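You operate a simulated robot arm through the tools that you are given. There is no shell and no other tool. Be economical: measure what you need, move in short steps, check, and stop when the job is done.

Carry out the task below with a simulated robot arm. There is one attempt and no reset: what you move stays moved.

TASK
Press the tare button two times.
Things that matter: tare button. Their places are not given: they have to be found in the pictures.

It is judged by the outcome, as a careful person would: the job done as asked, and still so three seconds after it is handed in. It fails if anything else is knocked over, pushed out of place, dropped, spilled or broken.

THE ROBOT
A 7-joint arm with a two-finger parallel gripper, fixed in place. Base frame: the origin is at the foot of the arm, x ahead of it, y to its left, z up. Lengths are in mm, angles in rad, forces in N, time in s.
Its first joint turns from -1.152 to 1.152 rad. Payload 1.57 kg.
Tool frame: the origin (TCP) lies between the finger pads and is the grasp point; the fingertips stand 30 mm ahead of it; z points along the fingers, y is the line along which they close. The gripper opens to 110 mm. The fingers are 24 mm wide and 12 mm thick; the gripper's body (48 by 112 mm) begins 78 mm behind the TCP.
Orientation is that of the tool frame in the base frame, as a unit quaternion [x, y, z, w]. With the fingers straight down and closing along the base's y, the tool's x points along the base's -x, its y along +y and its z along -z.

THE INTERFACE
- The arm moves only by the tool move_arm. Its argument "rows" is a list of rows, each a list of 7 numbers: the shift along the base's x, y, z in mm, then the turn, a rotation vector about the base's x, y, z in rad, then the closure in counts, from 0 (fully open) to 255 (shut). In form: [[dx, dy, dz, wx, wy, wz, hand], ...]. A call has 1 to 20 rows; each row shifts and turns the commanded pose from where the row before left it. A row lasts 0.2 s, in which the tool goes at most 50 mm and 0.15 rad; a call with a longer step from one row to the next is refused whole, and so is a gripper value outside its range. A pose out of reach is approached as far as the arm can. The call stops where the force on the tool passes 40 N (or 10 N more than at its start, if that is more) or the arm is blocked; 0.2 s more then pass. The fingers move at their own pace (about 108 mm/s each) and stop on an object; they squeeze with about 42 N. The grip force told is the motor's: it shows also when the fingers shut on nothing. Time passes only in rows, and 0.2 s behind the last, so rows that do not move let the fingers close. It gives the time, the measured TCP pose, the force on the tool (base axes), the opening and the grip force at its end, in the units of the frame above (readings bear some noise), and new pictures: "views" is both (left out), scene, wrist or none.
- Cameras (640 x 400 px; columns grow to the right, rows downward): "scene" is fixed at [159.5, -380.8, 1433.2]; the picture's right is [0.85, -0.53, 0.00], its down [-0.15, -0.24, -0.96] and it looks along [0.51, 0.81, -0.29] (base axes); focal length 357 px, centre (320, 200). "wrist" rides on the gripper at [-36, 0, -80] in the tool frame; the picture's right is [0.00, -1.00, 0.00], its down [0.97, 0.00, -0.24] and it looks along [0.24, 0.00, 0.97] (tool axes); focal length 218 px, centre (320, 200).
- probe_pixels(camera, pixels): for up to 12 pixels [column, row] of the newest picture of that camera ("zoom" is the newest enlarged one), the place [x, y, z] in the base frame of the surface seen there, good to about 2 mm. No time passes.
- enlarge(camera, box): a new picture of the part [left, top, right, bottom] of that camera's present view, enlarged. No time passes.
- finish_job(): hands the job in; it is judged then, once.

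Work in short steps. Measure before you move; look again where a grasp or a placing could have gone wrong, and mend it. You have 60 turns and 100 pictures in all, the two below and enlarged ones among them. Open the gripper and draw the arm clear of the work before you hand the job in, unless the task says otherwise; then end with one line.

The tools are called after "Call:" as a command line: name --pt "numbers of a row" for each row, then --argument value for the rest, lists and objects as JSON in quotes. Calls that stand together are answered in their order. move_arm: Moves the arm, as the interface text tells. Its arguments: {"type":"object","properties":{"rows":{"type":"array"},"views":{"type":"string","enum":["both","scene","wrist","none"]}},"required":["rows"]} The other tools are called the same way: probe_pixels (camera, pixels) gives the place of the surface under pixels of a picture; enlarge (camera, box) takes an enlarged picture of a part of a camera's view; finish_job () hands the job in.

At the start:

```text
clock: 0.0
position: [410.1, 86.4, 1251.4]
tcp_rot: [0.0, 1.0, 0.0, 0.0]
wrist_force: [-0.3, -0.3, 0.4]
opening: 109.9
gripper_force: 0.1
```

scene: 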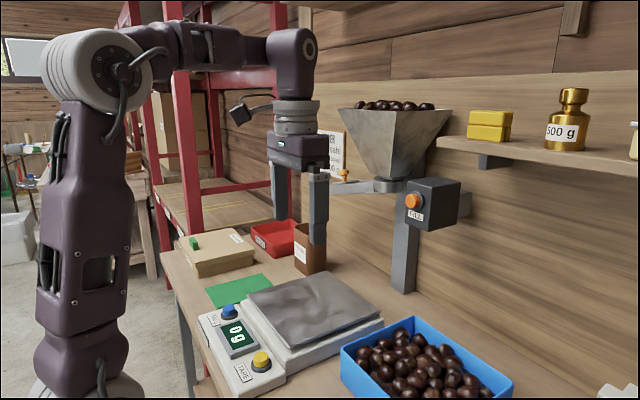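
wrist: 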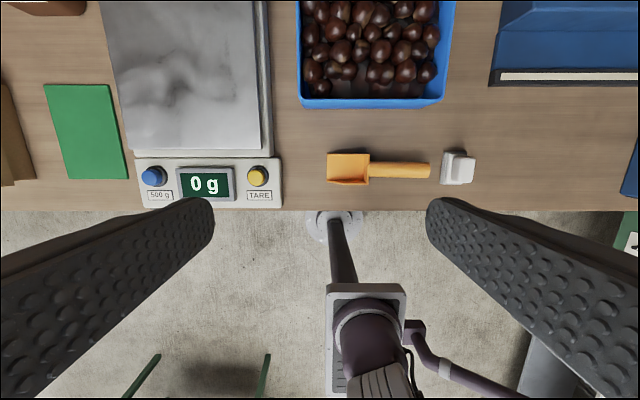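

The yellow TARE button is at wrist pixel (258,176) and scene pixel (261,360). I'll enlarge it and probe it.

Call:
enlarge --camera "scene" --box '[190, 290, 310, 400]'

Call:
probe_pixels --camera "wrist" --pixels '[[258, 176], [252, 172], [264, 172], [240, 200], [276, 200], [153, 176], [205, 184], [262, 120], [180, 120]]'

Call:
probe_pixels --camera "scene" --pixels '[[261, 357], [261, 368], [228, 309]]'

```text
3.64 times, centred on (250, 345) of scene
```

zoom: 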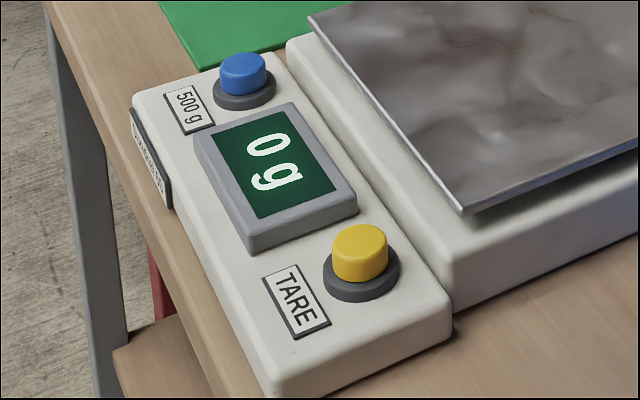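

```text
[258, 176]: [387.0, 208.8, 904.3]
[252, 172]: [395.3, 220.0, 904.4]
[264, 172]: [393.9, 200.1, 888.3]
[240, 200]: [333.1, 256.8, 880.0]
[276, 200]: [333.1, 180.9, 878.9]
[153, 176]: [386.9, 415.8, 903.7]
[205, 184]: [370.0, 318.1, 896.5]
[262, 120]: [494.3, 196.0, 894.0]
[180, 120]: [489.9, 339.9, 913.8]
```

```text
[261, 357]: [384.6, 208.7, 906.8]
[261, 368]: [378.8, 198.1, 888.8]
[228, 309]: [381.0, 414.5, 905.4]
```

The cameras agree that the button's top centre is at about (387, 209, 905), with the deck at about 880. I'll shut the fingers, move above it and go down partway.

Call:
move_arm --pt "0 0 0 0 0 0 255" --pt "-6 30 0 0 0 0 255" --pt "-6 31 0 0 0 0 255" --pt "-6 31 0 0 0 0 255" --pt "-5 30 0 0 0 0 255" --pt "0 0 -45 0 0 0 255" --pt "0 0 -45 0 0 0 255" --pt "0 0 -45 0 0 0 255" --pt "0 0 -45 0 0 0 255" --pt "0 0 -45 0 0 0 255" --pt "0 0 -40 0 0 0 255" --pt "0 0 0 0 0 0 255"

```text
clock: 2.6
position: [387.1, 208.2, 987.2]
tcp_rot: [0.0, 1.0, 0.0, 0.0]
wrist_force: [-0.1, 0.0, -0.1]
opening: 0.0
gripper_force: 21.5
```

scene: 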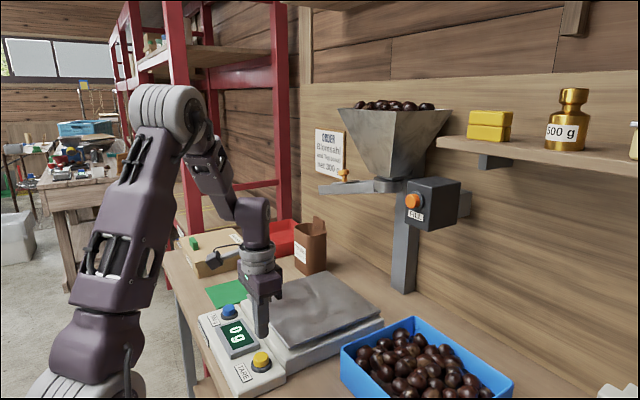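
wrist: 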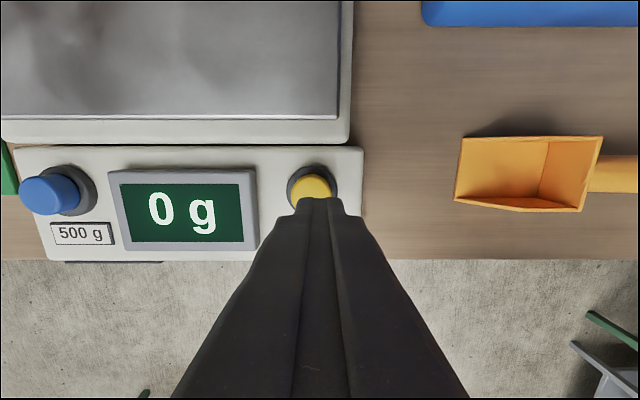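

The fingertip is over the button, about 52 mm above its top. I'll probe the button again from this close view.

Call:
probe_pixels --camera "wrist" --pixels '[[310, 176], [310, 186], [296, 186], [326, 186], [290, 175], [310, 168], [280, 160]]'

Call:
probe_pixels --camera "scene" --pixels '[[261, 353], [261, 356], [256, 356], [266, 357], [261, 359]]'

```text
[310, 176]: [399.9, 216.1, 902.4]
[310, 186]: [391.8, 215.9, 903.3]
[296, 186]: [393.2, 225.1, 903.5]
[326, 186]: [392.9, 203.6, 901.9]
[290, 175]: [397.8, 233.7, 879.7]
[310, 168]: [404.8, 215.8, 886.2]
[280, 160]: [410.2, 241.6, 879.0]
```

```text
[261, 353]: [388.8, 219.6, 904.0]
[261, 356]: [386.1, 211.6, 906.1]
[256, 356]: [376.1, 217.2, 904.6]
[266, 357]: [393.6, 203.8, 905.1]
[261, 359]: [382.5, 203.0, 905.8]
```

The button's centre is about (387, 212), with its top at about 904. I'll shift 4 mm, go down to just above it, and then press in small steps while watching the force.

Call:
move_arm --pt "0 4 -10 0 0 0 255" --pt "0 0 -20 0 0 0 255" --pt "0 0 -15 0 0 0 255" --pt "0 0 -3 0 0 0 255" --pt "0 0 -2 0 0 0 255" --pt "0 0 -2 0 0 0 255" --pt "0 0 -2 0 0 0 255"

```text
clock: 4.2
position: [387.9, 213.7, 932.3]
tcp_rot: [0.001, 1.0, 0.0, 0.0]
wrist_force: [1.1, -0.7, 1.1]
opening: 0.0
gripper_force: 21.6
```

scene: 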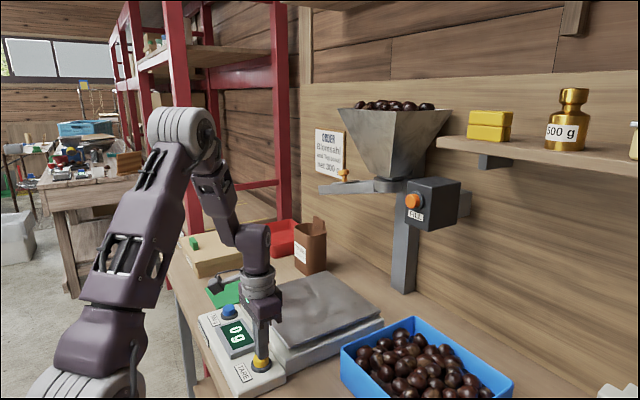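
wrist: 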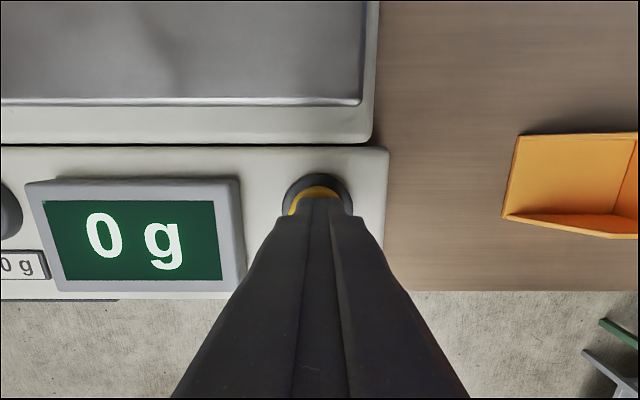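

The fingertip is just about touching the button (1.1 N). I'll press on in 1 mm steps.

Call:
move_arm --pt "0 0 -1 0 0 0 255" --pt "0 0 -1 0 0 0 255" --pt "0 0 -1 0 0 0 255" --views "wrist"

```text
clock: 5.0
position: [387.4, 212.3, 929.5]
tcp_rot: [0.0, 1.0, 0.0, 0.0]
wrist_force: [-0.5, 1.2, 3.2]
opening: 0.2
gripper_force: 21.6
```

wrist: 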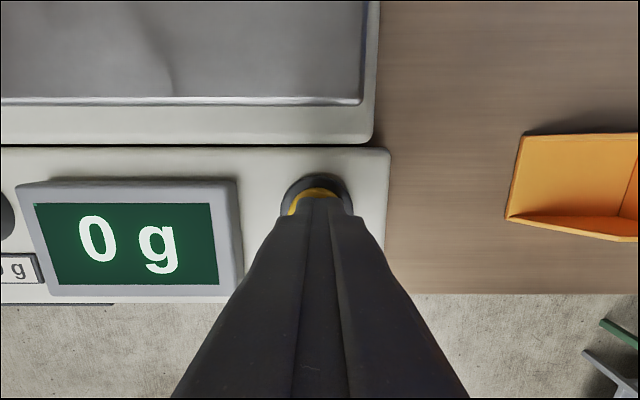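

The force is rising like a spring (3.2 N) and the button is going down. I'll keep going until it bottoms out.

Call:
move_arm --pt "0 0 -1 0 0 0 255" --pt "0 0 -1 0 0 0 255" --views "wrist"

```text
clock: 5.6
position: [386.5, 211.8, 927.6]
tcp_rot: [0.0, 1.0, 0.0, 0.0]
wrist_force: [-0.7, 1.3, 2.7]
opening: 0.0
gripper_force: 20.7
```

wrist: 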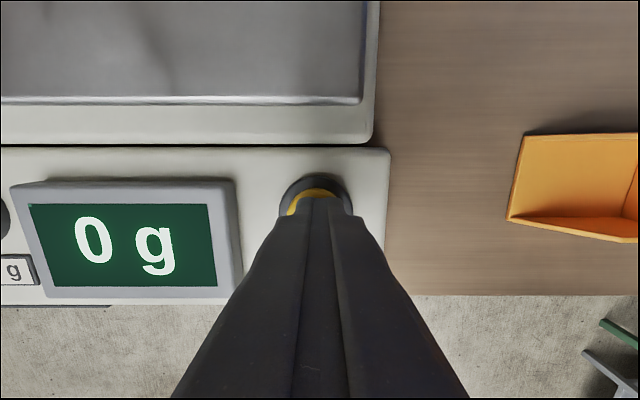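

The force is still light (about 3 N), so the button hasn't bottomed out. I'll continue.

Call:
move_arm --pt "0 0 -1 0 0 0 255" --pt "0 0 -1 0 0 0 255" --views "wrist"

```text
clock: 6.2
position: [387.9, 212.7, 926.5]
tcp_rot: [0.0, 1.0, 0.0, 0.0]
wrist_force: [1.8, -1.3, 3.5]
opening: 0.1
gripper_force: 21.3
```

wrist: 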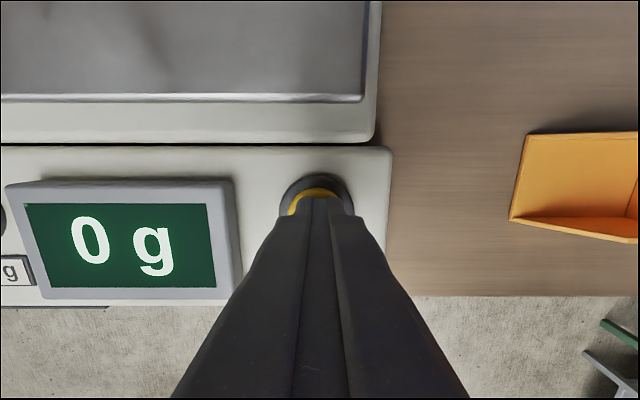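

Call:
move_arm --pt "0 0 -1 0 0 0 255" --pt "0 0 -1 0 0 0 255" --views "none"

Call:
enlarge --camera "scene" --box '[190, 290, 310, 400]'

```text
clock: 6.8
position: [387.6, 212.3, 924.5]
tcp_rot: [0.0, 1.0, -0.001, 0.001]
wrist_force: [-0.4, -2.6, 21.5]
opening: 0.0
gripper_force: 21.5
```

```text
3.64 times, centred on (250, 345) of scene
```

zoom: 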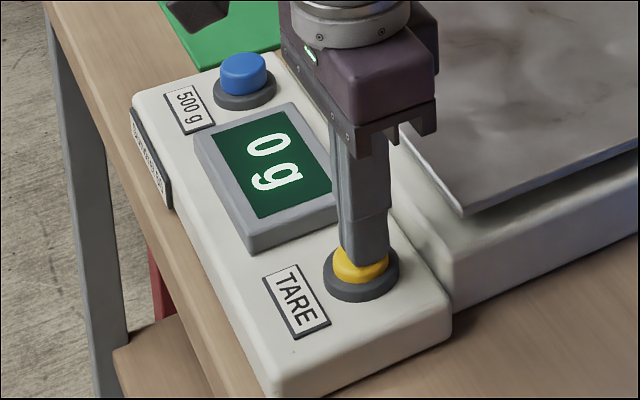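

The force jumped to 21.5 N at TCP z 924.5, so the button has bottomed out and the first press is done. I'll lift clear so it can spring back, and check.

Call:
move_arm --pt "0 0 -0.3 0 0 0 255" --pt "0 0 8 0 0 0 255" --pt "0 0 14 0 0 0 255" --pt "0 0 0 0 0 0 255" --pt "0 0 0 0 0 0 255" --views "none"

Call:
enlarge --camera "scene" --box '[190, 290, 310, 400]'

```text
clock: 8.0
position: [388.7, 213.4, 946.6]
tcp_rot: [0.0, 1.0, 0.0, -0.001]
wrist_force: [-0.4, -1.0, -0.1]
opening: 0.0
gripper_force: 21.3
```

```text
3.64 times, centred on (250, 345) of scene
```

zoom: 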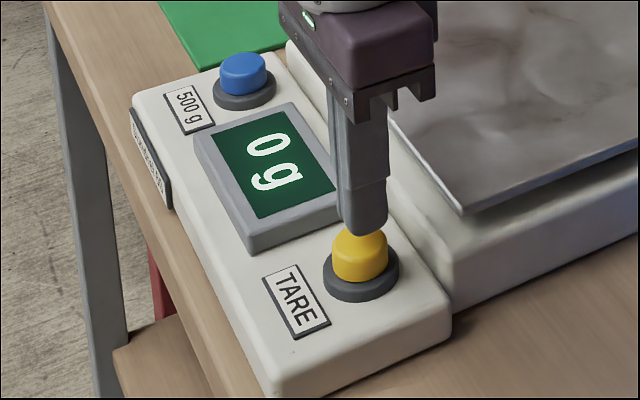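

The button has come back up. I'll do the second press to the same depth.

Call:
move_arm --pt "0 0 -10 0 0 0 255" --pt "0 0 -4 0 0 0 255" --pt "0 0 -3 0 0 0 255" --pt "0 0 -2 0 0 0 255" --pt "0 0 -2 0 0 0 255" --pt "0 0 -1 0 0 0 255" --views "none"

```text
clock: 9.4
position: [387.7, 213.7, 925.2]
tcp_rot: [0.0, 1.0, 0.0, 0.0]
wrist_force: [-2.7, -0.9, 14.7]
opening: 0.0
gripper_force: 21.1
```

14.7 N is well above the roughly 3.5 N spring force, so it's at the stop. I'll press 0.3 mm more to match the first press, then lift away.

Call:
move_arm --pt "0 0 -0.3 0 0 0 255" --pt "0 0 0 0 0 0 255" --views "none"

Call:
move_arm --pt "0 0 10 0 0 0 255" --pt "0 0 30 0 0 0 255" --pt "0 0 45 0 0 0 255" --pt "0 0 45 0 0 0 255" --pt "0 0 45 0 0 0 255" --pt "0 0 45 0 0 0 255" --pt "0 0 45 0 0 0 0" --pt "0 0 0 0 0 0 0" --pt "0 0 0 0 0 0 0" --pt "0 0 0 0 0 0 0"

```text
clock: 10.0
position: [387.3, 213.1, 924.6]
tcp_rot: [0.0, 1.0, 0.0, 0.001]
wrist_force: [1.0, -3.8, 27.2]
opening: 0.0
gripper_force: 21.5
```

```text
clock: 12.2
position: [389.6, 212.2, 1190.1]
tcp_rot: [0.0, 1.0, 0.0, 0.0]
wrist_force: [-0.5, -0.5, -0.4]
opening: 109.9
gripper_force: 0.0
```

scene: 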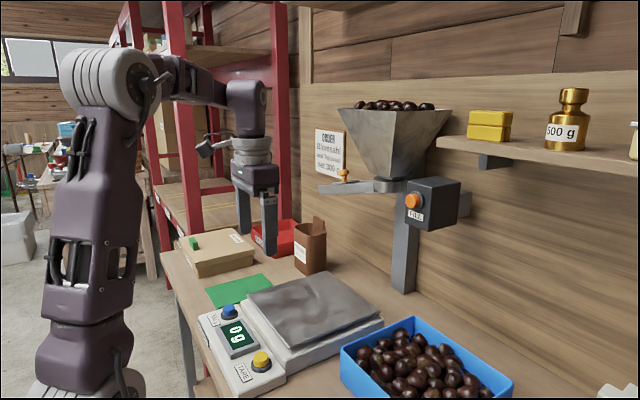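
wrist: 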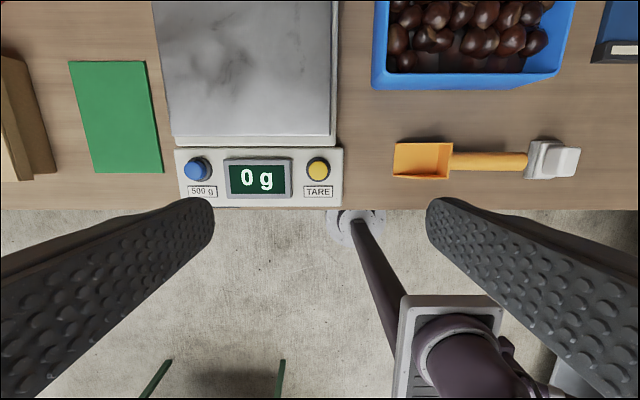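

Both presses reached the stop, the button is up again, nothing else has moved, and the arm is clear with the gripper open. I'll hand the job in.

Call:
finish_job

```text
The job is handed in.
```

I pressed the tare button twice, down to its stop each time and fully released in between; the scale still reads 0 g and nothing else was disturbed.
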